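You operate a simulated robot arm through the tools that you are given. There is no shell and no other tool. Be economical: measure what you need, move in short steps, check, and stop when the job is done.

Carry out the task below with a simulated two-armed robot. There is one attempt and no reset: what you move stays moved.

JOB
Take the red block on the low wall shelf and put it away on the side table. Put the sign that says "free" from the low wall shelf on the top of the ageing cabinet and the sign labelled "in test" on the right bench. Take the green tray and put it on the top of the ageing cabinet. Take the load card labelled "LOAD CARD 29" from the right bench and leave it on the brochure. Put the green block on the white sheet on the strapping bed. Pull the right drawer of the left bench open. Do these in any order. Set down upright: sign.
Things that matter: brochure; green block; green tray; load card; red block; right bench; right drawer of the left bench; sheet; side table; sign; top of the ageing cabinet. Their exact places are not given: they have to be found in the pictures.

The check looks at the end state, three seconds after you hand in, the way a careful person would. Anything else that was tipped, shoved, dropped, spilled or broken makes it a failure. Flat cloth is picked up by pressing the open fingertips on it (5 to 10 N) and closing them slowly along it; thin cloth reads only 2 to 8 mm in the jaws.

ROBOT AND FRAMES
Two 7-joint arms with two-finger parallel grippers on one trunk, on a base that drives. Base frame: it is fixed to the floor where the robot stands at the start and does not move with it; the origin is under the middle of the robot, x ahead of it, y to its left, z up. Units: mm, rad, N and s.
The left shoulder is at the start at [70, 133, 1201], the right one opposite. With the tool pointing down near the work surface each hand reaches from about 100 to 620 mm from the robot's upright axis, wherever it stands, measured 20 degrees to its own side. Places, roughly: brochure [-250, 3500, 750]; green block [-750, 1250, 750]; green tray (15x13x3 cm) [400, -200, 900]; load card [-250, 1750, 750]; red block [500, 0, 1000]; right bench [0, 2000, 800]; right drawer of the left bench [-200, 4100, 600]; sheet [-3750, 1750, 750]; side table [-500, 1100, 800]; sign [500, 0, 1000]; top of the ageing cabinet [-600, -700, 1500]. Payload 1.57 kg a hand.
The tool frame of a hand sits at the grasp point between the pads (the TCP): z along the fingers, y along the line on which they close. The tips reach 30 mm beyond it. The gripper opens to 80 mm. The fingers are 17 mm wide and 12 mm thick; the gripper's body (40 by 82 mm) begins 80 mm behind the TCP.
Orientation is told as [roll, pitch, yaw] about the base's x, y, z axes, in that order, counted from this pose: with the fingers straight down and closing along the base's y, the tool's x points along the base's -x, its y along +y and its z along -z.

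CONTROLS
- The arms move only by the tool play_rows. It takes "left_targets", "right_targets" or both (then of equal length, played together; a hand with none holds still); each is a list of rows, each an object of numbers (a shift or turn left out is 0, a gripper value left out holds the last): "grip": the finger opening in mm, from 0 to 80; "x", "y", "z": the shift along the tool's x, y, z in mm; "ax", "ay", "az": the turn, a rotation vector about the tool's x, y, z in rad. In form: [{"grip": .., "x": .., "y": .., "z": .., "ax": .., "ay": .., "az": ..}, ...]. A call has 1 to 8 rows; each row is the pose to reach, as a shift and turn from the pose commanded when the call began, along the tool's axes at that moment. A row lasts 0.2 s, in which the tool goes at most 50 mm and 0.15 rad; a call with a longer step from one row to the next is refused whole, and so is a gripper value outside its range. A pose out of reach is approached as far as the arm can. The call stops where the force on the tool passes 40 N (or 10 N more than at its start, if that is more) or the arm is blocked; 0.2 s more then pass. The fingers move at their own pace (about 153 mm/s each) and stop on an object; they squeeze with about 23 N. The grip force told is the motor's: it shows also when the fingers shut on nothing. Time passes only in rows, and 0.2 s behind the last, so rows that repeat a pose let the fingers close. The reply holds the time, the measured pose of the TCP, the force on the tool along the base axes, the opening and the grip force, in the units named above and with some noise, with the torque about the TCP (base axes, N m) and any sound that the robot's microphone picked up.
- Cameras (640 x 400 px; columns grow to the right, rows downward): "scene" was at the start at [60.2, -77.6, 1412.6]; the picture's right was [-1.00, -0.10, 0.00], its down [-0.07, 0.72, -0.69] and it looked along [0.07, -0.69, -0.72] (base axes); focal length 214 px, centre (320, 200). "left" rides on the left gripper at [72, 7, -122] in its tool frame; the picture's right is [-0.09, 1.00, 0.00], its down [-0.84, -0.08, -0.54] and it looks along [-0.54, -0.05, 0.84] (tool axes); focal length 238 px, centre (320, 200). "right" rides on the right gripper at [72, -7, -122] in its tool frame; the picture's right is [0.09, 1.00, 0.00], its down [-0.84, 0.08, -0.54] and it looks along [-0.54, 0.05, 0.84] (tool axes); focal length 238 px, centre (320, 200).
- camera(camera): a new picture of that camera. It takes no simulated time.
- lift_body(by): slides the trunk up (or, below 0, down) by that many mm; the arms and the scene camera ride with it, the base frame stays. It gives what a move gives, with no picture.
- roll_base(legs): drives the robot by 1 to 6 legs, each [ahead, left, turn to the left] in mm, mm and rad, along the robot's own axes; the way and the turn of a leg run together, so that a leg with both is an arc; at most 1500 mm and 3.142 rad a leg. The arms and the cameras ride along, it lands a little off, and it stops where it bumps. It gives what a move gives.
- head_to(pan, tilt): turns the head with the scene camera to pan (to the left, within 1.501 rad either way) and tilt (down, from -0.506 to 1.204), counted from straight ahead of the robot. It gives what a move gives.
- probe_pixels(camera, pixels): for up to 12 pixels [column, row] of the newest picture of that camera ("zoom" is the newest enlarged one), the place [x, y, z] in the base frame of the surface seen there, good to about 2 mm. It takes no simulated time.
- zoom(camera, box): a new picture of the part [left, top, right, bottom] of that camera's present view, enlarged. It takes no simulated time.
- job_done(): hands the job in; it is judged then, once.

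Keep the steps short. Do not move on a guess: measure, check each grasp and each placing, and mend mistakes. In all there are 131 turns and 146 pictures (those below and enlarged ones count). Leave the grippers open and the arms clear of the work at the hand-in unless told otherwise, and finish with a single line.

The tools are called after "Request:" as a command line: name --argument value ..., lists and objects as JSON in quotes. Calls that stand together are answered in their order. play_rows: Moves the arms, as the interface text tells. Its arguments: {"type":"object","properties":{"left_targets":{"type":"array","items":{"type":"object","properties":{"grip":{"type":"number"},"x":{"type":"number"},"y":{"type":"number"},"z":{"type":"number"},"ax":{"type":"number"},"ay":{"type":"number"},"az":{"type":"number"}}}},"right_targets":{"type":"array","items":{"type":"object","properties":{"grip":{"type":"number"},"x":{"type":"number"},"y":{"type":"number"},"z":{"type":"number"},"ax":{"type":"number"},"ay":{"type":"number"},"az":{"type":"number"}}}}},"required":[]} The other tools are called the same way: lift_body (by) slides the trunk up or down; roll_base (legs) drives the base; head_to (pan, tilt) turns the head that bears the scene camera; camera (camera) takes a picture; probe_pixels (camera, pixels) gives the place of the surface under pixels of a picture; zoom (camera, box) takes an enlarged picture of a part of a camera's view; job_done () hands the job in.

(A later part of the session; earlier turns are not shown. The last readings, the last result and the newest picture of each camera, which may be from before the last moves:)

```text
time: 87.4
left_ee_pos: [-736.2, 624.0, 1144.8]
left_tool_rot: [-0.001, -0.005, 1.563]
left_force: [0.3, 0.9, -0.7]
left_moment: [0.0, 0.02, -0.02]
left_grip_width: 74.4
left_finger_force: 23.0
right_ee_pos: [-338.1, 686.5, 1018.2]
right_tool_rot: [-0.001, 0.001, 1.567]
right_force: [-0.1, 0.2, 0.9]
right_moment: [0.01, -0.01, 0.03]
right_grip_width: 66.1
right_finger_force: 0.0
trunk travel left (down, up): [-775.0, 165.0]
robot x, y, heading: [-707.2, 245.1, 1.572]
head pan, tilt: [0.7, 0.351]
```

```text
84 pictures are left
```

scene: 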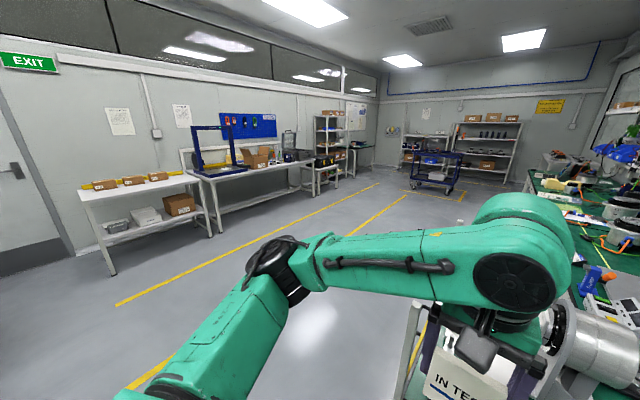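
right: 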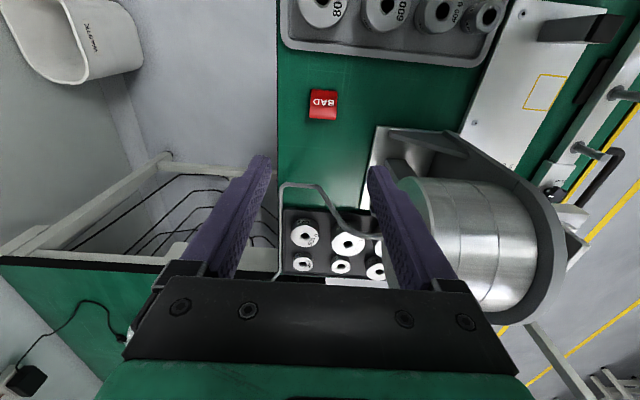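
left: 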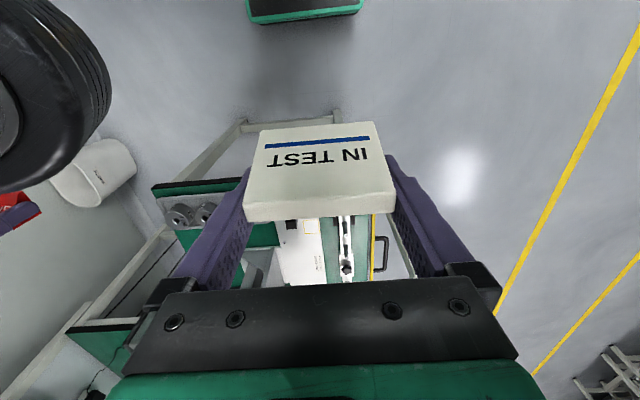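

Open aisle. Drive round to face the side table from the aisle (robot ≈(−1260,1600), heading 0).

Request:
roll_base --legs '[[0, 760, 0], [1357, 0, 0], [0, 0, -1.572], [210, 0, 0]]'

Request:
head_to --pan -0.2 --tilt 0.6

Request:
camera --camera "scene"

Request:
camera --camera "right"

```text
time: 102.9
left_ee_pos: [-877.7, 1638.7, 1145.4]
left_tool_rot: [-0.003, -0.006, -0.004]
left_force: [0.0, 0.3, -0.3]
left_moment: [0.04, -0.04, -0.02]
left_grip_width: 74.4
left_finger_force: 23.2
right_ee_pos: [-814.2, 1242.5, 1018.3]
right_tool_rot: [-0.002, -0.002, -0.001]
right_force: [-0.3, -0.3, 0.8]
right_moment: [0.01, -0.04, 0.0]
right_grip_width: 65.6
right_finger_force: 0.1
trunk travel left (down, up): [-775.0, 165.0]
robot x, y, heading: [-1253.0, 1602.8, 0.007]
head pan, tilt: [0.7, 0.351]
```

```text
time: 104.1
left_ee_pos: [-875.7, 1638.6, 1144.5]
left_tool_rot: [-0.001, -0.004, -0.004]
left_force: [-0.2, -0.5, 0.0]
left_moment: [-0.01, 0.01, -0.02]
left_grip_width: 74.3
left_finger_force: 23.0
right_ee_pos: [-812.7, 1240.7, 1018.1]
right_tool_rot: [-0.001, -0.001, -0.002]
right_force: [-0.4, 0.7, -1.3]
right_moment: [-0.04, 0.02, 0.0]
right_grip_width: 65.8
right_finger_force: 0.1
trunk travel left (down, up): [-775.0, 165.0]
robot x, y, heading: [-1254.7, 1601.1, 0.002]
head pan, tilt: [-0.201, 0.6]
```

```text
83 pictures are left
```

scene: 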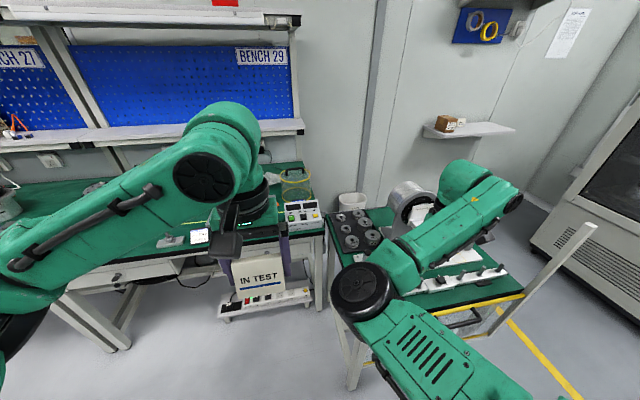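

```text
82 pictures are left
```

right: 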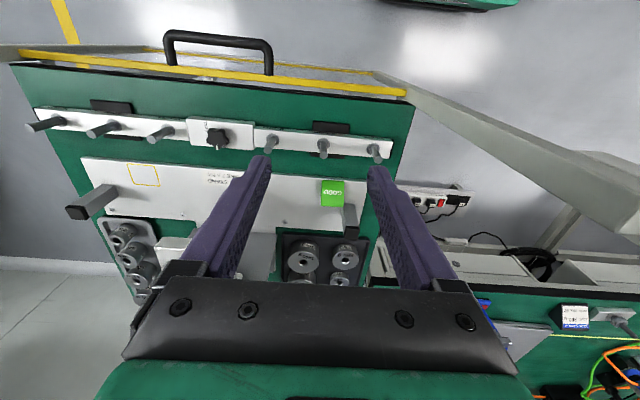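

The GOOD block is at (332,193). Measure it and the second corner post.

Request:
probe_pixels --camera "right" --pixels '[[332, 193], [323, 205], [343, 205], [323, 183], [343, 183], [350, 220], [345, 207], [620, 210], [500, 140], [410, 95], [377, 150], [322, 148]]'

Request:
zoom --camera "right" --box '[260, 130, 420, 230]'

```text
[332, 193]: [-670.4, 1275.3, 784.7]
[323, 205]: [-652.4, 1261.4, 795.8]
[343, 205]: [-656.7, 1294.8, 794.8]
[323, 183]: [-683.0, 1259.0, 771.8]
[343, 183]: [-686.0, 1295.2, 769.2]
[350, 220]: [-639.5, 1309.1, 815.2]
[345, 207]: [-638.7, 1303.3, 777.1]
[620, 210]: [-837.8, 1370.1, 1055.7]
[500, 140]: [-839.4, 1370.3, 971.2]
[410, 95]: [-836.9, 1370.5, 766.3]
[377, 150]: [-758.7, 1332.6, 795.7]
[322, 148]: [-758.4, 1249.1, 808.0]
```

```text
4.00 times, centred on (340, 180) of right
```

zoom: 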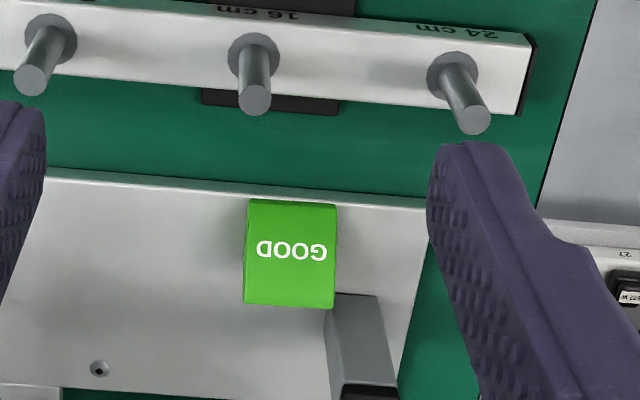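

Request:
probe_pixels --camera "scene" --pixels '[[365, 290], [365, 265], [430, 240], [470, 220], [415, 275], [470, 205], [350, 370], [345, 325], [330, 235], [580, 232], [460, 260], [520, 200]]'

Request:
zoom --camera "scene" --box '[300, 150, 620, 350]'

```text
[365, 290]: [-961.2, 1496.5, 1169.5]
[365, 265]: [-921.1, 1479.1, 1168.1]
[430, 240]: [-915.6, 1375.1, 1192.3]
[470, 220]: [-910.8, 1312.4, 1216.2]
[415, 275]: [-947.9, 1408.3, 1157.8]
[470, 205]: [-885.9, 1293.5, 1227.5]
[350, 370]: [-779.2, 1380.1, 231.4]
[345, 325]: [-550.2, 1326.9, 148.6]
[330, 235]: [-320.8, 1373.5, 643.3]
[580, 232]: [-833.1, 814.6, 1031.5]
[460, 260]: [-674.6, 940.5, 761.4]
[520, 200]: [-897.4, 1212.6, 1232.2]
```

```text
2.00 times, centred on (460, 250) of scene
```

zoom: 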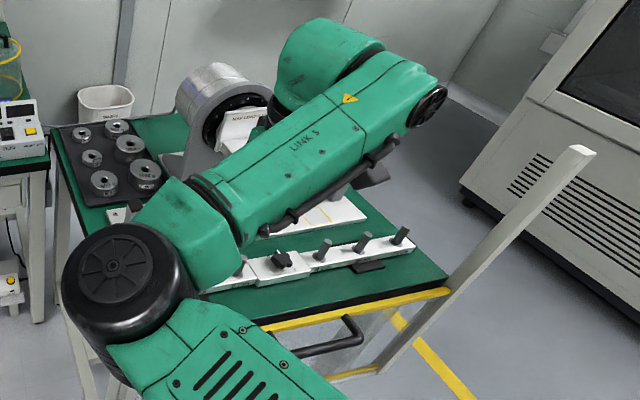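

The corner posts (≈1060 high) would lie in the forearm's way from here. I'll approach from the south-west with heading 1.2 instead. Back out, shift right, turn, and yaw the right gripper by −1.2 to stay aligned with the block.

Request:
roll_base --legs '[[-250, 0, 0], [0, -605, 0], [0, 0, 1.2]]'

Request:
play_rows --right_targets '[{"az": 0.15}, {"az": 0.3}, {"az": 0.45}, {"az": 0.6}, {"az": 0.75}, {"az": 0.9}, {"az": 1.05}, {"az": 1.2}]'

Request:
camera --camera "scene"

```text
time: 112.1
left_ee_pos: [-1402.0, 1344.9, 1144.3]
left_tool_rot: [0.001, -0.004, 1.178]
left_force: [-0.2, 0.7, -0.1]
left_moment: [-0.01, 0.0, -0.01]
left_grip_width: 74.5
left_finger_force: 22.9
right_ee_pos: [-1010.7, 1251.5, 1017.1]
right_tool_rot: [-0.004, -0.001, 1.181]
right_force: [-0.6, 0.2, -0.5]
right_moment: [0.0, 0.03, -0.02]
right_grip_width: 66.0
right_finger_force: 0.0
trunk travel left (down, up): [-775.0, 165.0]
robot x, y, heading: [-1509.4, 983.0, 1.181]
head pan, tilt: [-0.201, 0.6]
```

```text
time: 113.9
left_ee_pos: [-1401.1, 1345.9, 1145.2]
left_tool_rot: [-0.002, -0.005, 1.177]
left_force: [-0.1, 0.3, -0.4]
left_moment: [0.0, 0.01, 0.02]
left_grip_width: 74.5
left_finger_force: 23.1
right_ee_pos: [-1011.3, 1252.6, 1018.4]
right_tool_rot: [0.0, -0.001, -0.021]
right_force: [0.0, -0.2, 0.1]
right_moment: [0.01, 0.0, 0.02]
right_grip_width: 66.0
right_finger_force: 0.0
trunk travel left (down, up): [-775.0, 165.0]
robot x, y, heading: [-1513.9, 981.8, 1.186]
head pan, tilt: [-0.201, 0.6]
```

```text
79 pictures are left
```

scene: 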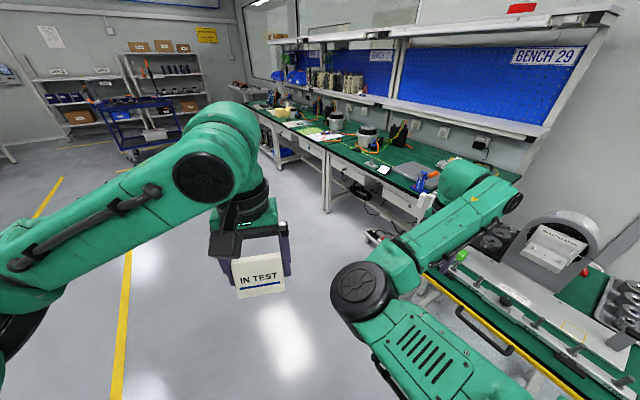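

Yaw done. Slide the base so the hand goes over the block (world shift ≈ +341, +25).

Request:
roll_base --legs '[[152, -306, 0]]'

Request:
camera --camera "right"

Request:
camera --camera "scene"

```text
time: 116.1
left_ee_pos: [-1063.8, 1367.5, 1145.1]
left_tool_rot: [-0.001, -0.005, 1.179]
left_force: [0.1, -0.4, -1.1]
left_moment: [-0.02, -0.01, 0.0]
left_grip_width: 74.4
left_finger_force: 22.9
right_ee_pos: [-671.0, 1276.1, 1019.4]
right_tool_rot: [-0.002, -0.004, -0.018]
right_force: [-0.9, 0.6, -0.3]
right_moment: [-0.01, -0.02, 0.01]
right_grip_width: 66.1
right_finger_force: 0.2
trunk travel left (down, up): [-775.0, 165.0]
robot x, y, heading: [-1171.6, 1005.7, 1.185]
head pan, tilt: [-0.201, 0.6]
```

```text
78 pictures are left
```

right: 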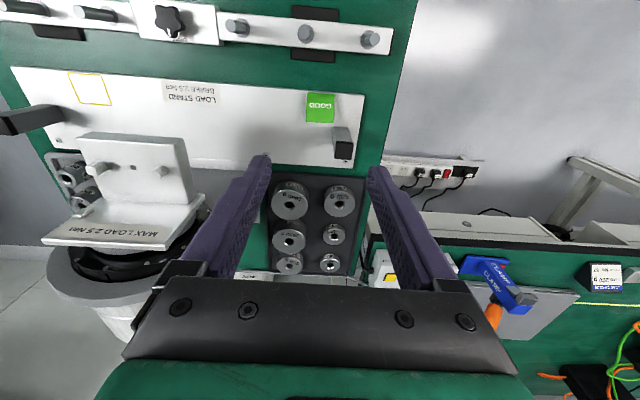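

```text
77 pictures are left
```

scene: 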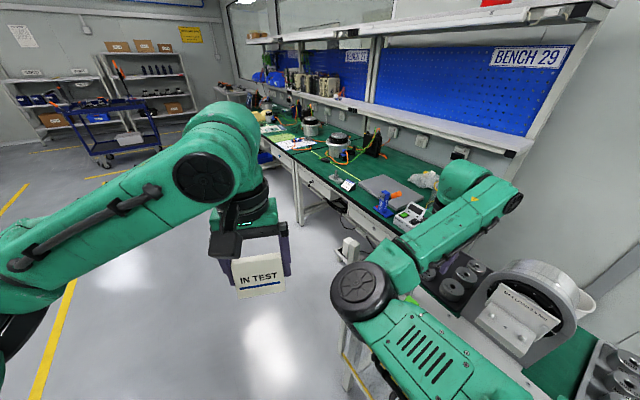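

Request:
probe_pixels --camera "right" --pixels '[[308, 119], [332, 119], [320, 96], [308, 97], [335, 97], [342, 133], [345, 152], [203, 200], [185, 140], [150, 250], [320, 121], [354, 155]]'

Request:
zoom --camera "right" --box '[270, 70, 400, 180]'

```text
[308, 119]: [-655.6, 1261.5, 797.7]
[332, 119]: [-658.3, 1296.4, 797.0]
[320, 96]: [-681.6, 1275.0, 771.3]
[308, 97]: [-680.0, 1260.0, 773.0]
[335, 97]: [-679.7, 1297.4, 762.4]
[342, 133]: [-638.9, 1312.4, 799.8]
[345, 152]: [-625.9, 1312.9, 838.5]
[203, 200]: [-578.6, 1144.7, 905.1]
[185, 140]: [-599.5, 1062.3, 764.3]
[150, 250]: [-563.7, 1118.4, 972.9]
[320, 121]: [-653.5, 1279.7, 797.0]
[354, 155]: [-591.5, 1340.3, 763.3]
```

```text
3.64 times, centred on (335, 125) of right
```

zoom: 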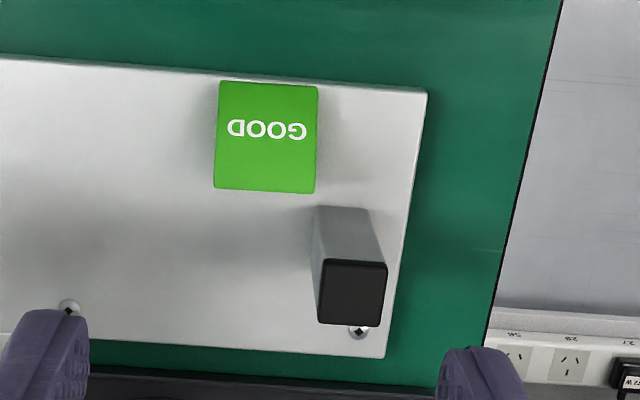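

Block centre (−668, 1278.5), top 797. The stop post (z 840) stays 19 mm behind the finger. Descend 222 mm and close.

Request:
play_rows --right_targets '[{"x": -3, "y": 2.5, "z": 45}, {"x": -3, "y": 2.5, "z": 90}, {"x": -3, "y": 2.5, "z": 135}, {"x": -3, "y": 2.5, "z": 170}]'

Request:
camera --camera "right"

Request:
camera --camera "scene"

```text
time: 117.1
left_ee_pos: [-1061.8, 1367.9, 1145.6]
left_tool_rot: [-0.001, -0.004, 1.179]
left_force: [-0.1, 0.0, -0.4]
left_moment: [0.0, -0.01, -0.01]
left_grip_width: 74.4
left_finger_force: 23.2
right_ee_pos: [-655.4, 1267.5, 869.3]
right_tool_rot: [-0.001, -0.003, -0.015]
right_force: [0.5, -0.1, 0.6]
right_moment: [0.01, -0.01, -0.03]
right_grip_width: 66.2
right_finger_force: 0.2
right hand out of reach, approached as far as the arm can: row 1, 2, 3, 4
trunk travel left (down, up): [-775.0, 165.0]
robot x, y, heading: [-1172.0, 1007.1, 1.185]
head pan, tilt: [-0.201, 0.6]
```

```text
75 pictures are left
```

right: 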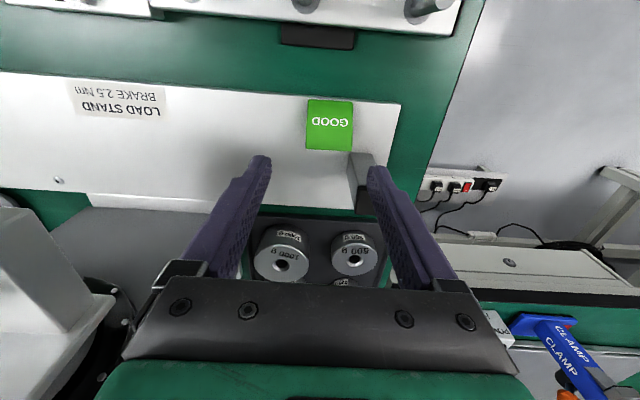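

```text
74 pictures are left
```

scene: 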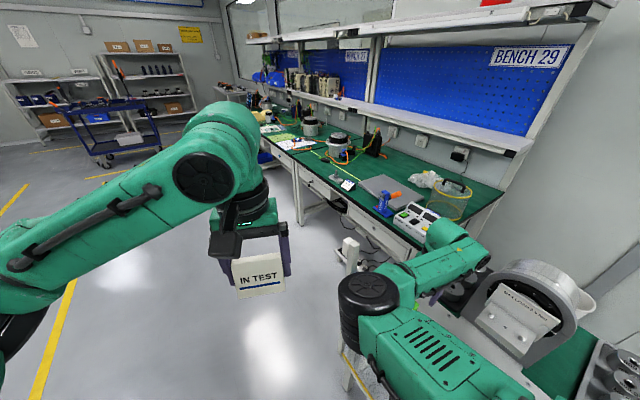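

The arm is at a joint limit and drifted by (+13,−11) mm. I correct with the base.

Request:
roll_base --legs '[[6, 16, 0]]'

Request:
play_rows --right_targets '[{"z": 5}]'

Request:
camera --camera "right"

```text
time: 117.9
left_ee_pos: [-1071.5, 1377.3, 1145.5]
left_tool_rot: [0.002, -0.006, 1.18]
left_force: [1.2, -1.7, 0.0]
left_moment: [0.04, 0.01, -0.01]
left_grip_width: 74.3
left_finger_force: 22.4
right_ee_pos: [-664.4, 1278.2, 867.9]
right_tool_rot: [0.002, -0.001, -0.016]
right_force: [0.1, -0.2, 0.3]
right_moment: [0.01, 0.03, 0.0]
right_grip_width: 66.3
right_finger_force: 0.1
trunk travel left (down, up): [-775.0, 165.0]
robot x, y, heading: [-1186.3, 1018.9, 1.185]
head pan, tilt: [-0.201, 0.6]
```

```text
time: 118.3
left_ee_pos: [-1073.8, 1379.1, 1144.6]
left_tool_rot: [-0.002, -0.004, 1.18]
left_force: [-0.5, 0.0, -1.0]
left_moment: [0.0, 0.01, -0.03]
left_grip_width: 74.6
left_finger_force: 23.1
right_ee_pos: [-665.6, 1280.8, 863.4]
right_tool_rot: [-0.001, -0.001, -0.018]
right_force: [-0.5, 0.4, 0.3]
right_moment: [0.01, 0.01, -0.03]
right_grip_width: 66.0
right_finger_force: 0.0
trunk travel left (down, up): [-775.0, 165.0]
robot x, y, heading: [-1182.8, 1016.2, 1.181]
head pan, tilt: [-0.201, 0.6]
```

```text
73 pictures are left
```

right: 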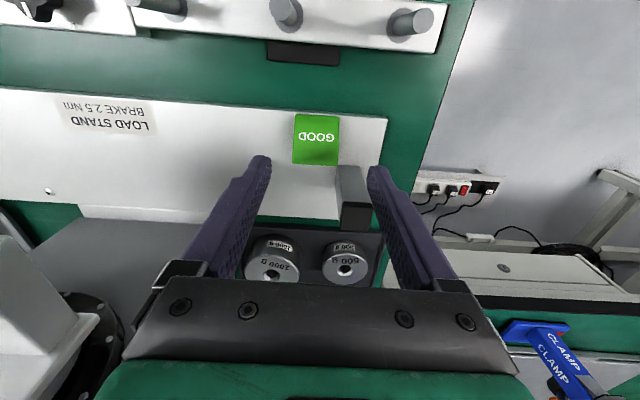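

Now at (−665.6,1280.8,863). Descend in steps, watching drift.

Request:
play_rows --right_targets '[{"x": 2, "y": -2, "z": 12}, {"x": 2, "y": -2, "z": 25}]'

```text
time: 118.9
left_ee_pos: [-1074.6, 1379.1, 1145.1]
left_tool_rot: [0.0, -0.003, 1.18]
left_force: [-0.5, 0.1, -0.5]
left_moment: [-0.01, -0.02, 0.01]
left_grip_width: 74.5
left_finger_force: 22.7
right_ee_pos: [-666.0, 1278.5, 838.6]
right_tool_rot: [0.001, -0.002, -0.018]
right_force: [0.3, 0.6, -0.6]
right_moment: [-0.01, -0.01, 0.0]
right_grip_width: 66.1
right_finger_force: 0.0
trunk travel left (down, up): [-775.0, 165.0]
robot x, y, heading: [-1188.9, 1017.6, 1.18]
head pan, tilt: [-0.201, 0.6]
```

No drift. Continue down 42 mm and close.

Request:
play_rows --right_targets '[{"x": 2, "z": 20}, {"x": 2, "z": 42}, {"x": 2, "z": 42, "grip": 20}, {"x": 2, "z": 42, "grip": 20}]'

Request:
camera --camera "right"

```text
time: 119.9
left_ee_pos: [-1074.7, 1380.8, 1145.7]
left_tool_rot: [-0.001, -0.003, 1.179]
left_force: [-0.8, 1.0, -0.1]
left_moment: [0.02, 0.01, 0.05]
left_grip_width: 74.3
left_finger_force: 22.8
right_ee_pos: [-671.7, 1278.2, 796.8]
right_tool_rot: [-0.002, -0.004, -0.017]
right_force: [-0.3, 0.0, -0.8]
right_moment: [-0.01, -0.02, -0.01]
right_grip_width: 39.0
right_finger_force: 23.4
trunk travel left (down, up): [-775.0, 165.0]
robot x, y, heading: [-1186.5, 1015.5, 1.185]
head pan, tilt: [-0.201, 0.6]
```

```text
72 pictures are left
```

right: 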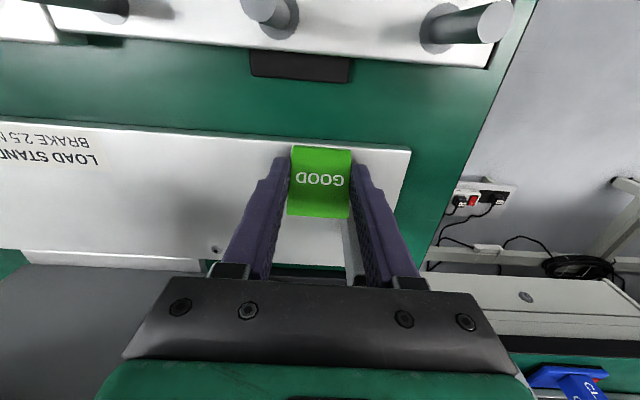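

Gripped. Lift straight up 220 mm.

Request:
play_rows --right_targets '[{"z": -15}, {"z": -45}, {"z": -80}, {"z": -115}, {"z": -150}, {"z": -185}, {"z": -220}]'

Request:
roll_base --legs '[[-150, 310, 0]]'

Request:
camera --camera "right"

```text
time: 121.5
left_ee_pos: [-1074.7, 1378.8, 1145.0]
left_tool_rot: [-0.001, -0.005, 1.179]
left_force: [-1.0, -0.4, -0.8]
left_moment: [0.0, 0.0, -0.02]
left_grip_width: 74.4
left_finger_force: 23.2
right_ee_pos: [-671.8, 1277.5, 1018.6]
right_tool_rot: [-0.002, -0.001, -0.018]
right_force: [-0.3, 0.5, -0.9]
right_moment: [0.0, 0.01, 0.01]
right_grip_width: 38.8
right_finger_force: 22.9
trunk travel left (down, up): [-775.0, 165.0]
robot x, y, heading: [-1184.4, 1017.6, 1.186]
head pan, tilt: [-0.201, 0.6]
```

```text
time: 123.7
left_ee_pos: [-1408.5, 1353.4, 1144.7]
left_tool_rot: [0.0, -0.004, 1.175]
left_force: [-0.4, 0.4, 0.6]
left_moment: [0.02, -0.02, -0.02]
left_grip_width: 74.4
left_finger_force: 22.5
right_ee_pos: [-1004.8, 1252.2, 1016.9]
right_tool_rot: [0.001, 0.0, -0.018]
right_force: [0.4, -0.3, -0.1]
right_moment: [0.01, 0.0, 0.04]
right_grip_width: 38.9
right_finger_force: 22.6
trunk travel left (down, up): [-775.0, 165.0]
robot x, y, heading: [-1518.6, 992.9, 1.182]
head pan, tilt: [-0.201, 0.6]
```

```text
71 pictures are left
```

right: 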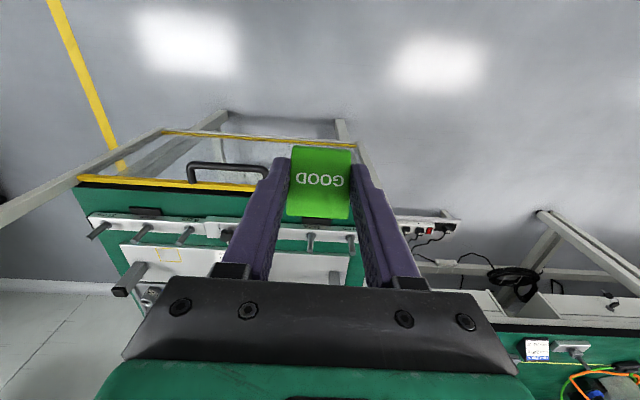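

Block secure. Turn to heading 0 and drive to face the right bench from the aisle.

Request:
roll_base --legs '[[0, 0, -1.182], [0, 1050, 0], [500, 0, 0]]'

Request:
head_to --pan 0 --tilt 0.55

Request:
camera --camera "scene"

Request:
camera --camera "left"

```text
time: 134.6
left_ee_pos: [-655.9, 2095.5, 1146.5]
left_tool_rot: [-0.002, -0.004, 0.009]
left_force: [-0.3, 0.3, -0.5]
left_moment: [0.03, -0.04, 0.01]
left_grip_width: 74.4
left_finger_force: 23.1
right_ee_pos: [-591.6, 1685.3, 1018.0]
right_tool_rot: [0.001, -0.002, -1.187]
right_force: [0.2, -0.8, -1.4]
right_moment: [-0.02, 0.03, -0.04]
right_grip_width: 38.9
right_finger_force: 23.6
trunk travel left (down, up): [-775.0, 165.0]
robot x, y, heading: [-1029.6, 2057.4, 0.017]
head pan, tilt: [-0.201, 0.6]
```

```text
time: 135.3
left_ee_pos: [-655.1, 2096.4, 1144.1]
left_tool_rot: [0.0, -0.002, 0.009]
left_force: [0.3, -0.9, -1.2]
left_moment: [-0.03, -0.01, -0.01]
left_grip_width: 74.4
left_finger_force: 23.3
right_ee_pos: [-590.7, 1684.5, 1018.4]
right_tool_rot: [-0.001, -0.002, -1.19]
right_force: [0.2, 0.1, -0.4]
right_moment: [0.01, -0.03, 0.01]
right_grip_width: 38.8
right_finger_force: 23.2
trunk travel left (down, up): [-775.0, 165.0]
robot x, y, heading: [-1034.4, 2055.9, 0.016]
head pan, tilt: [0.0, 0.55]
```

```text
70 pictures are left
```

scene: 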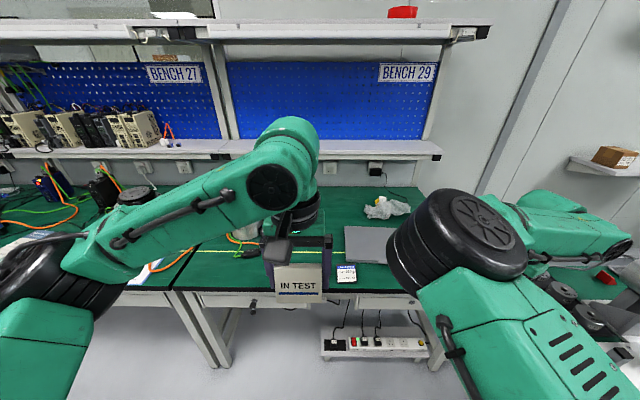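

```text
69 pictures are left
```

left: 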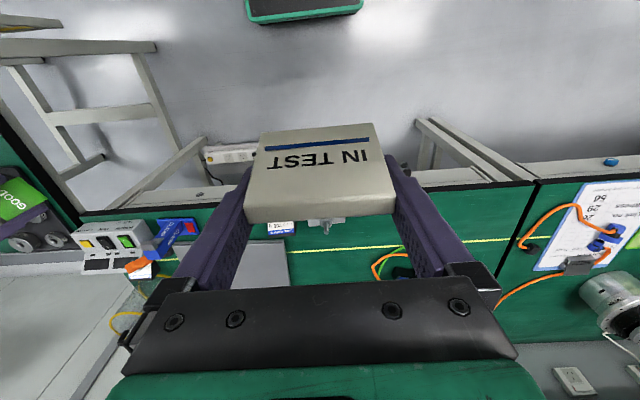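

Request:
zoom --camera "scene" --box '[110, 170, 430, 350]'

Request:
probe_pixels --camera "scene" --pixels '[[340, 264], [354, 265], [339, 280], [356, 280], [180, 285], [250, 287], [225, 265], [200, 260], [345, 240], [240, 245], [262, 230], [370, 260]]'

```text
2.00 times, centred on (270, 260) of scene
```

zoom: 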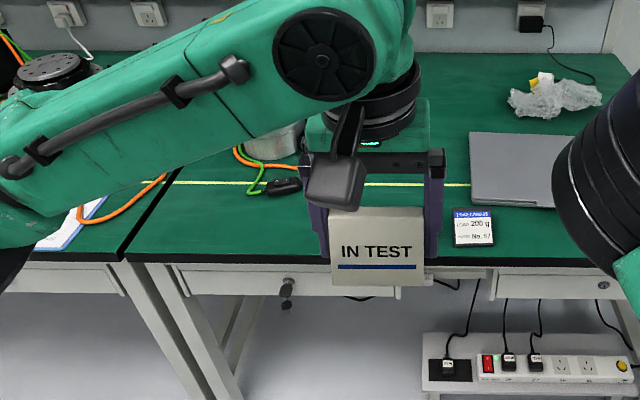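

```text
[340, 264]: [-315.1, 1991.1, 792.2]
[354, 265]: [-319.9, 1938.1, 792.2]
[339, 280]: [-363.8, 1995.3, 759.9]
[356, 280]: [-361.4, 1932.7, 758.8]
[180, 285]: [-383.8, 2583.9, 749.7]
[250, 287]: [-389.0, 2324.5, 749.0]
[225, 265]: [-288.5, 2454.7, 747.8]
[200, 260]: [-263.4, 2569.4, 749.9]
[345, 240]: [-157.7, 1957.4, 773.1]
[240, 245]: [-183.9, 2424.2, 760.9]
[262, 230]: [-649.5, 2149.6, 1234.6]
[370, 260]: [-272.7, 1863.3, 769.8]
```

Bare spot on the right bench near (−310, 2400). Drive there with the left hand.

Request:
roll_base --legs '[[0, 304, -0.016], [345, 0, 0]]'

Request:
camera --camera "left"

Request:
camera --camera "right"

```text
time: 139.2
left_ee_pos: [-309.5, 2382.7, 1144.3]
left_tool_rot: [-0.001, -0.004, -0.001]
left_force: [0.1, 0.3, 0.0]
left_moment: [-0.01, 0.01, -0.01]
left_grip_width: 74.4
left_finger_force: 22.7
right_ee_pos: [-251.1, 1972.1, 1016.6]
right_tool_rot: [0.001, -0.001, -1.198]
right_force: [-0.1, -0.5, -0.6]
right_moment: [0.0, -0.03, 0.02]
right_grip_width: 38.7
right_finger_force: 23.2
trunk travel left (down, up): [-775.0, 165.0]
robot x, y, heading: [-685.8, 2347.6, 0.004]
head pan, tilt: [0.0, 0.55]
```

```text
67 pictures are left
```

left: 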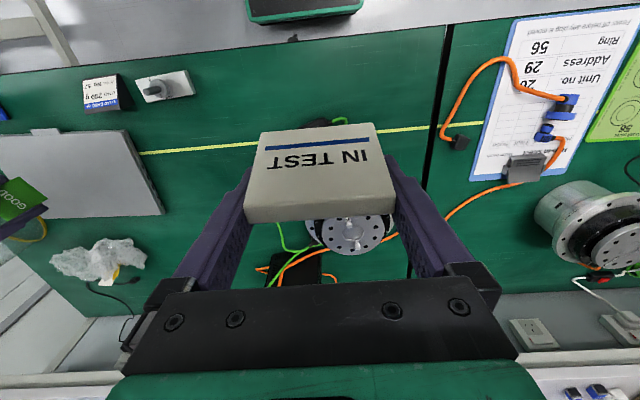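

```text
66 pictures are left
```

right: 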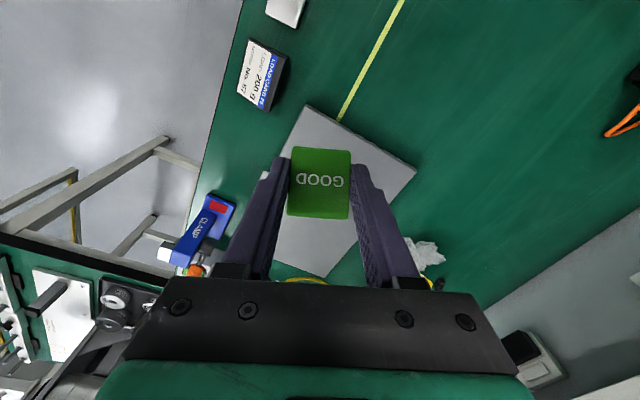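

Point beneath the sign is bare green (row ≈90). Shift 15 mm toward me and lower in steps.

Request:
play_rows --left_targets '[{"x": 15, "z": 35}, {"x": 15, "z": 75}, {"x": 15, "z": 115}, {"x": 15, "z": 155}, {"x": 15, "z": 195}, {"x": 15, "z": 235}, {"x": 15, "z": 275}, {"x": 15, "z": 315}]'

Request:
camera --camera "left"

Request:
camera --camera "scene"

```text
time: 141.0
left_ee_pos: [-321.7, 2380.6, 830.0]
left_tool_rot: [-0.001, -0.002, -0.001]
left_force: [-0.1, 0.5, -1.2]
left_moment: [-0.03, -0.01, -0.03]
left_grip_width: 74.6
left_finger_force: 23.0
right_ee_pos: [-249.3, 1970.3, 1016.8]
right_tool_rot: [0.0, -0.003, -1.197]
right_force: [0.4, 0.4, -1.2]
right_moment: [-0.02, -0.02, -0.01]
right_grip_width: 38.8
right_finger_force: 22.9
trunk travel left (down, up): [-775.0, 165.0]
robot x, y, heading: [-684.2, 2346.6, 0.003]
head pan, tilt: [0.0, 0.55]
```

```text
65 pictures are left
```

left: 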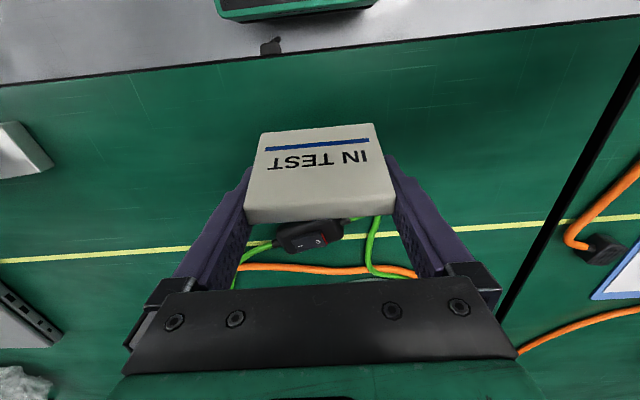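

```text
64 pictures are left
```

scene: 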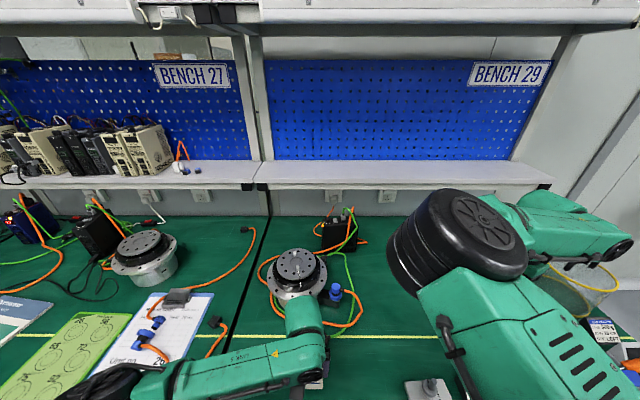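

Clear beneath. Lower to contact.

Request:
play_rows --left_targets '[{"z": 20}, {"z": 35}, {"z": 41}, {"z": 44}]'

Request:
camera --camera "left"

```text
time: 142.0
left_ee_pos: [-322.4, 2380.9, 786.6]
left_tool_rot: [-0.001, -0.005, -0.003]
left_force: [0.3, -0.6, -0.3]
left_moment: [0.01, 0.03, 0.03]
left_grip_width: 74.4
left_finger_force: 22.8
right_ee_pos: [-249.4, 1970.2, 1017.7]
right_tool_rot: [0.0, -0.001, -1.197]
right_force: [-0.2, -0.1, -0.4]
right_moment: [-0.01, 0.01, -0.01]
right_grip_width: 38.7
right_finger_force: 22.7
trunk travel left (down, up): [-775.0, 165.0]
robot x, y, heading: [-689.3, 2350.3, 0.005]
head pan, tilt: [0.0, 0.55]
```

```text
63 pictures are left
```

left: 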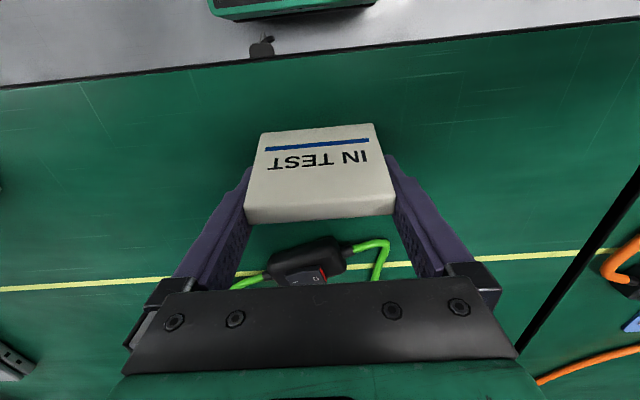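

Request:
play_rows --left_targets '[{"z": 2}, {"z": 4}, {"z": 4, "grip": 80}, {"z": 4, "grip": 80}, {"z": 0}, {"z": -35}, {"z": -75}, {"z": -115}]'

Request:
camera --camera "left"

```text
time: 143.8
left_ee_pos: [-325.9, 2382.3, 901.0]
left_tool_rot: [0.001, -0.004, -0.003]
left_force: [1.1, 0.6, 1.2]
left_moment: [0.03, 0.04, -0.03]
left_grip_width: 80.0
left_finger_force: 0.0
right_ee_pos: [-248.5, 1971.0, 1016.5]
right_tool_rot: [-0.002, -0.001, -1.196]
right_force: [0.3, -0.4, -0.2]
right_moment: [-0.02, -0.02, -0.02]
right_grip_width: 38.7
right_finger_force: 23.5
trunk travel left (down, up): [-775.0, 165.0]
robot x, y, heading: [-681.8, 2349.3, 0.003]
head pan, tilt: [0.0, 0.55]
```

```text
62 pictures are left
```

left: 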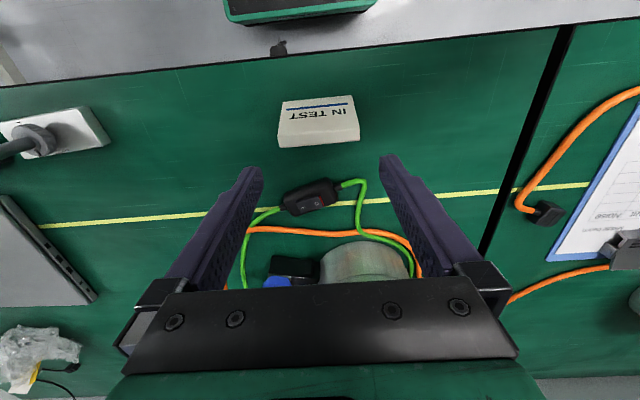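

IN TEST stands. Now read the load card(s).

Request:
zoom --camera "right" --box '[200, 0, 340, 130]'

Request:
head_to --pan -0.75 --tilt 0.75

Request:
camera --camera "scene"

```text
3.08 times, centred on (270, 65) of right
```

zoom: 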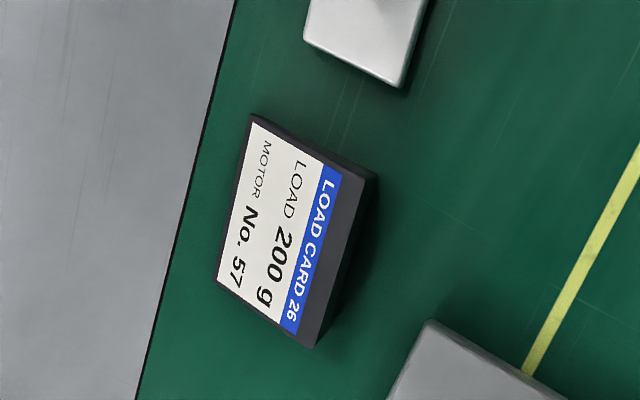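

```text
time: 144.9
left_ee_pos: [-324.5, 2381.6, 900.2]
left_tool_rot: [0.001, -0.003, -0.002]
left_force: [0.3, -0.2, 0.7]
left_moment: [0.0, -0.02, 0.0]
left_grip_width: 80.2
left_finger_force: 0.1
right_ee_pos: [-249.7, 1970.8, 1017.7]
right_tool_rot: [0.0, -0.001, -1.198]
right_force: [0.6, 0.4, 0.0]
right_moment: [0.02, -0.01, -0.02]
right_grip_width: 38.9
right_finger_force: 22.9
trunk travel left (down, up): [-775.0, 165.0]
robot x, y, heading: [-687.5, 2346.4, 0.001]
head pan, tilt: [-0.75, 0.75]
```

```text
60 pictures are left
```

scene: 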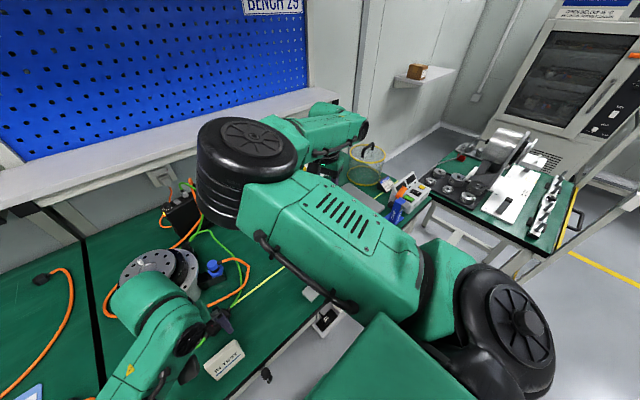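

That is LOAD CARD 26 – not wanted. Raise the left hand and shift right to look for card 29 around y≈1750.

Request:
play_rows --left_targets '[{"z": -45}, {"z": -90}, {"z": -135}, {"z": -180}, {"z": -220}]'

Request:
roll_base --legs '[[-300, 0, 0], [0, -550, 0]]'

Request:
head_to --pan 0 --tilt 0.6

Request:
camera --camera "left"

Request:
camera --camera "scene"

```text
time: 146.1
left_ee_pos: [-323.8, 2380.9, 1122.8]
left_tool_rot: [0.0, -0.003, -0.001]
left_force: [0.6, 0.3, 0.0]
left_moment: [-0.01, -0.02, -0.01]
left_grip_width: 79.9
left_finger_force: 0.0
right_ee_pos: [-250.2, 1970.9, 1018.1]
right_tool_rot: [0.001, -0.001, -1.198]
right_force: [-0.4, 0.1, -0.6]
right_moment: [-0.01, -0.03, -0.01]
right_grip_width: 38.8
right_finger_force: 23.2
trunk travel left (down, up): [-775.0, 165.0]
robot x, y, heading: [-686.6, 2347.7, 0.005]
head pan, tilt: [-0.75, 0.75]
```

```text
time: 150.9
left_ee_pos: [-616.7, 1836.5, 1121.9]
left_tool_rot: [-0.002, -0.003, 0.019]
left_force: [-0.5, 0.2, 0.4]
left_moment: [0.0, 0.01, 0.0]
left_grip_width: 80.0
left_finger_force: 0.1
right_ee_pos: [-538.5, 1428.6, 1017.7]
right_tool_rot: [-0.001, -0.004, -1.177]
right_force: [-0.9, -0.4, -0.5]
right_moment: [0.02, 0.0, -0.02]
right_grip_width: 38.6
right_finger_force: 22.8
trunk travel left (down, up): [-775.0, 165.0]
robot x, y, heading: [-980.9, 1799.0, 0.023]
head pan, tilt: [-0.75, 0.75]
```

```text
time: 152.1
left_ee_pos: [-618.7, 1836.2, 1122.5]
left_tool_rot: [0.0, -0.004, 0.018]
left_force: [0.7, 0.2, 0.4]
left_moment: [-0.03, -0.02, 0.0]
left_grip_width: 79.9
left_finger_force: 0.0
right_ee_pos: [-538.0, 1427.7, 1017.2]
right_tool_rot: [0.001, -0.004, -1.179]
right_force: [-0.4, -0.1, -0.4]
right_moment: [-0.01, 0.02, 0.0]
right_grip_width: 38.7
right_finger_force: 22.7
trunk travel left (down, up): [-775.0, 165.0]
robot x, y, heading: [-982.2, 1797.0, 0.018]
head pan, tilt: [0.0, 0.6]
```

```text
59 pictures are left
```

left: 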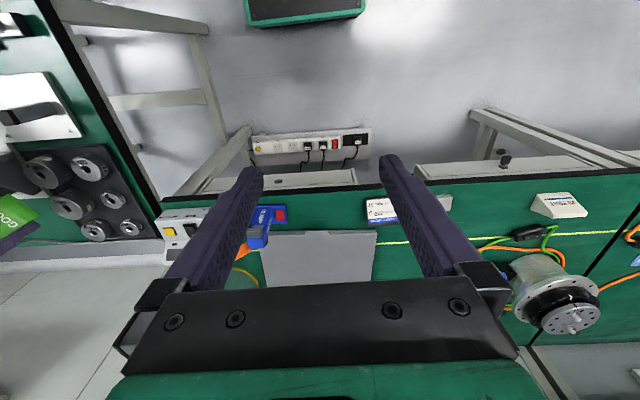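

```text
58 pictures are left
```

scene: 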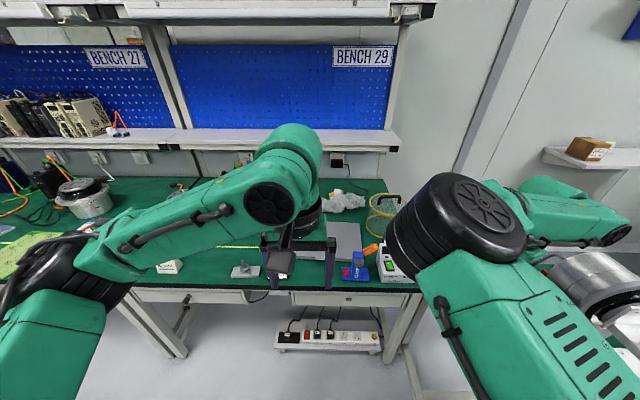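

Request:
zoom --camera "left" --box '[150, 170, 480, 300]'

Request:
camera --camera "right"

Request:
zoom --camera "scene" --box '[130, 170, 430, 350]'

```text
1.94 times, centred on (315, 235) of left
```

zoom: 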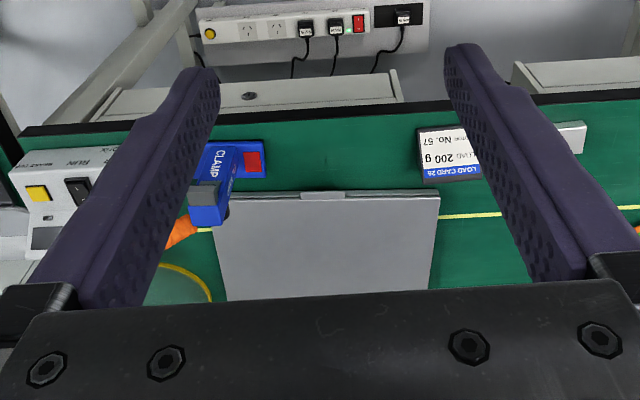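

```text
56 pictures are left
```

right: 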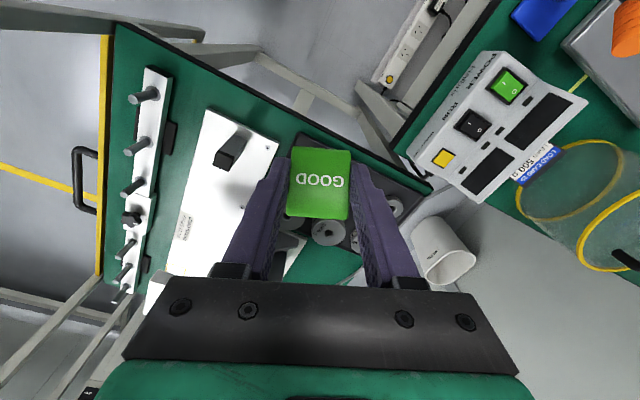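

```text
2.13 times, centred on (280, 260) of scene
```

zoom: 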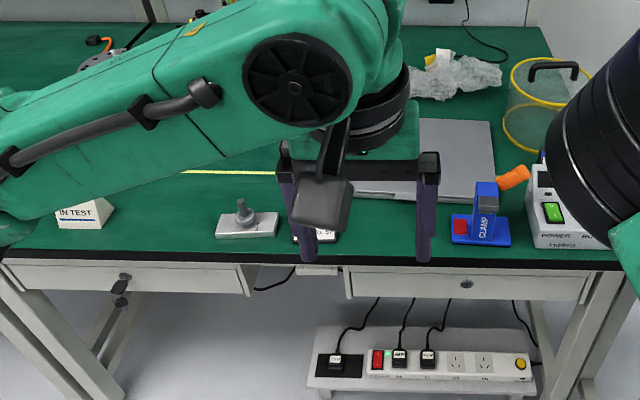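

Another card behind the power device at (540,165) of the right picture. Enlarge and measure.

Request:
zoom --camera "right" --box '[440, 60, 640, 220]'

Request:
probe_pixels --camera "right" --pixels '[[518, 179], [558, 148], [535, 170], [550, 158], [586, 100], [475, 200], [490, 55], [525, 180], [535, 165], [620, 140], [575, 45], [470, 165]]'

```text
2.50 times, centred on (540, 140) of right
```

zoom: 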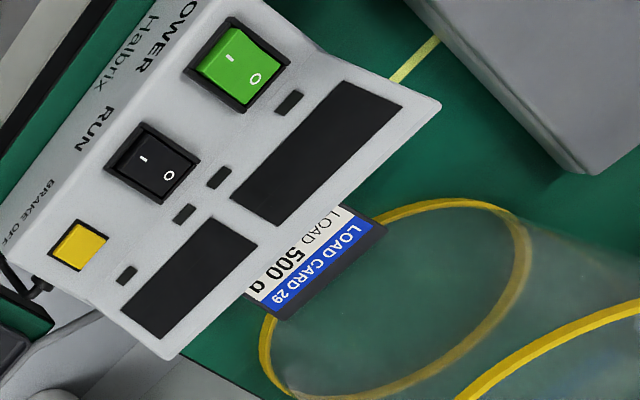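

```text
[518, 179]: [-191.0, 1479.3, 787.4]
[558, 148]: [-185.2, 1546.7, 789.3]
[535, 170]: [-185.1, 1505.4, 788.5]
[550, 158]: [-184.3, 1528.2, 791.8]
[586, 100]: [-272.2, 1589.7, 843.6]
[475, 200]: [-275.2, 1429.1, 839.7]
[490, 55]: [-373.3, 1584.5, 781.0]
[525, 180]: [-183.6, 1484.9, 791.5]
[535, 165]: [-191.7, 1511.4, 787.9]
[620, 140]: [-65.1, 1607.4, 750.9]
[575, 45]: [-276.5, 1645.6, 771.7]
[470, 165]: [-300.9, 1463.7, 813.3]
```

It is LOAD CARD 29: y≈1479…1548, back edge x≈−183, top 792. Check the transparent drum's rim near it.

Request:
probe_pixels --camera "right" --pixels '[[635, 196], [590, 235], [583, 262], [516, 195], [530, 215], [600, 142], [530, 213], [565, 146], [516, 180], [519, 172]]'

Request:
zoom --camera "scene" --box '[340, 160, 440, 300]'

Request:
probe_pixels --camera "scene" --pixels '[[370, 198], [395, 195], [393, 205], [372, 235], [388, 240], [400, 268], [404, 282], [384, 270], [366, 280], [360, 250]]'

```text
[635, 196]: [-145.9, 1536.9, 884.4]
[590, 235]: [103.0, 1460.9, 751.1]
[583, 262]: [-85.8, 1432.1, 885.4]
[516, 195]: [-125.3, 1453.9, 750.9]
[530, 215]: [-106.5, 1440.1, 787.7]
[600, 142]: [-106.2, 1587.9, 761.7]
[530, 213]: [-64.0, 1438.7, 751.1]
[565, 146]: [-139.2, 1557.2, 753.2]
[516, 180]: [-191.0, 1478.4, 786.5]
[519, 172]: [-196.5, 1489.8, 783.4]
```

```text
2.86 times, centred on (390, 230) of scene
```

zoom: 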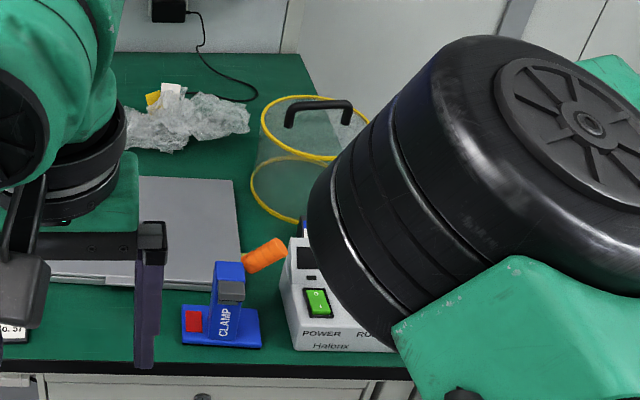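

```text
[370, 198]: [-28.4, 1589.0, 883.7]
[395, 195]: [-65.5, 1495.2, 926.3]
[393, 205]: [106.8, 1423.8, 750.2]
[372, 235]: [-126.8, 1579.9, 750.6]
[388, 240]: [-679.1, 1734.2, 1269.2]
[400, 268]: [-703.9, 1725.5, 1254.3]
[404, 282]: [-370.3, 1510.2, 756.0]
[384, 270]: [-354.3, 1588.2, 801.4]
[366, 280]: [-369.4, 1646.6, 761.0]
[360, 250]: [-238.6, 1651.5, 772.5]
```

Drum's nearest wall x≈−150, top 885; enough room. Drive to about (−640,1600).

Request:
roll_base --legs '[[0, 0, -0.018], [342, 0, 0], [0, -197, 0]]'

Request:
play_rows --left_targets '[{"x": -15, "y": -30, "z": 30}, {"x": -30, "y": -60, "z": 60}, {"x": -45, "y": -90, "z": 90}, {"x": -60, "y": -115, "z": 120}]'

Request:
camera --camera "left"

```text
time: 155.8
left_ee_pos: [-277.7, 1641.0, 1121.9]
left_tool_rot: [-0.002, -0.004, 0.007]
left_force: [0.7, 0.6, 0.4]
left_moment: [-0.03, -0.03, -0.05]
left_grip_width: 79.8
left_finger_force: 0.1
right_ee_pos: [-200.1, 1232.8, 1018.1]
right_tool_rot: [-0.002, -0.004, -1.186]
right_force: [-0.9, 0.6, -0.7]
right_moment: [-0.02, 0.02, 0.01]
right_grip_width: 38.7
right_finger_force: 22.6
trunk travel left (down, up): [-775.0, 165.0]
robot x, y, heading: [-644.0, 1604.8, 0.014]
head pan, tilt: [0.0, 0.6]
```

```text
time: 156.8
left_ee_pos: [-215.4, 1524.6, 1001.1]
left_tool_rot: [0.0, -0.006, 0.01]
left_force: [0.1, -0.2, -0.5]
left_moment: [0.01, -0.01, 0.03]
left_grip_width: 80.2
left_finger_force: 0.0
right_ee_pos: [-200.3, 1230.2, 1016.0]
right_tool_rot: [-0.002, 0.0, -1.187]
right_force: [-0.3, -0.3, -0.2]
right_moment: [0.0, 0.01, -0.02]
right_grip_width: 38.9
right_finger_force: 22.9
trunk travel left (down, up): [-775.0, 165.0]
robot x, y, heading: [-641.8, 1606.9, 0.013]
head pan, tilt: [0.0, 0.6]
```

```text
52 pictures are left
```

left: 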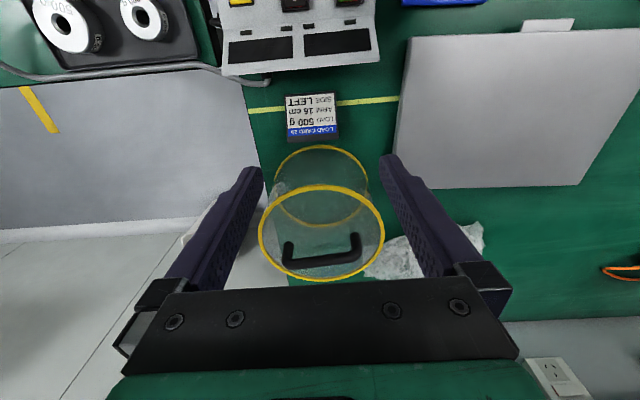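

Reached. Measure the card from here.

Request:
probe_pixels --camera "left" --pixels '[[289, 133], [336, 133], [287, 97], [333, 94], [310, 137], [310, 96], [312, 115], [310, 90], [338, 120], [375, 56], [230, 72], [320, 187]]'

Request:
zoom --camera "left" --box '[260, 70, 380, 160]'

```text
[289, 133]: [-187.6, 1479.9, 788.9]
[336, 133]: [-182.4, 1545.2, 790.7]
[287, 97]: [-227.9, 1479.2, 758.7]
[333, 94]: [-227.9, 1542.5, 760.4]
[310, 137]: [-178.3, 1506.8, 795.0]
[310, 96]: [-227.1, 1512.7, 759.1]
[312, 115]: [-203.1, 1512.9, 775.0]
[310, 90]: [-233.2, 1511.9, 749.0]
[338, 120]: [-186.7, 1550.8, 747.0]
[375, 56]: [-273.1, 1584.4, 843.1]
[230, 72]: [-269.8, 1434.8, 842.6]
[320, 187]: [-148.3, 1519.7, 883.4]
```

```text
4.44 times, centred on (320, 115) of left
```

zoom: 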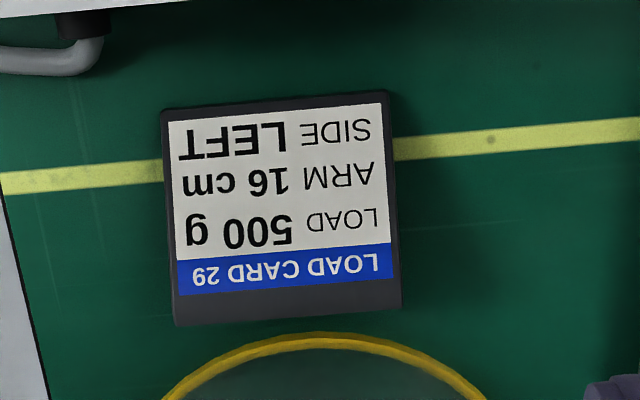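

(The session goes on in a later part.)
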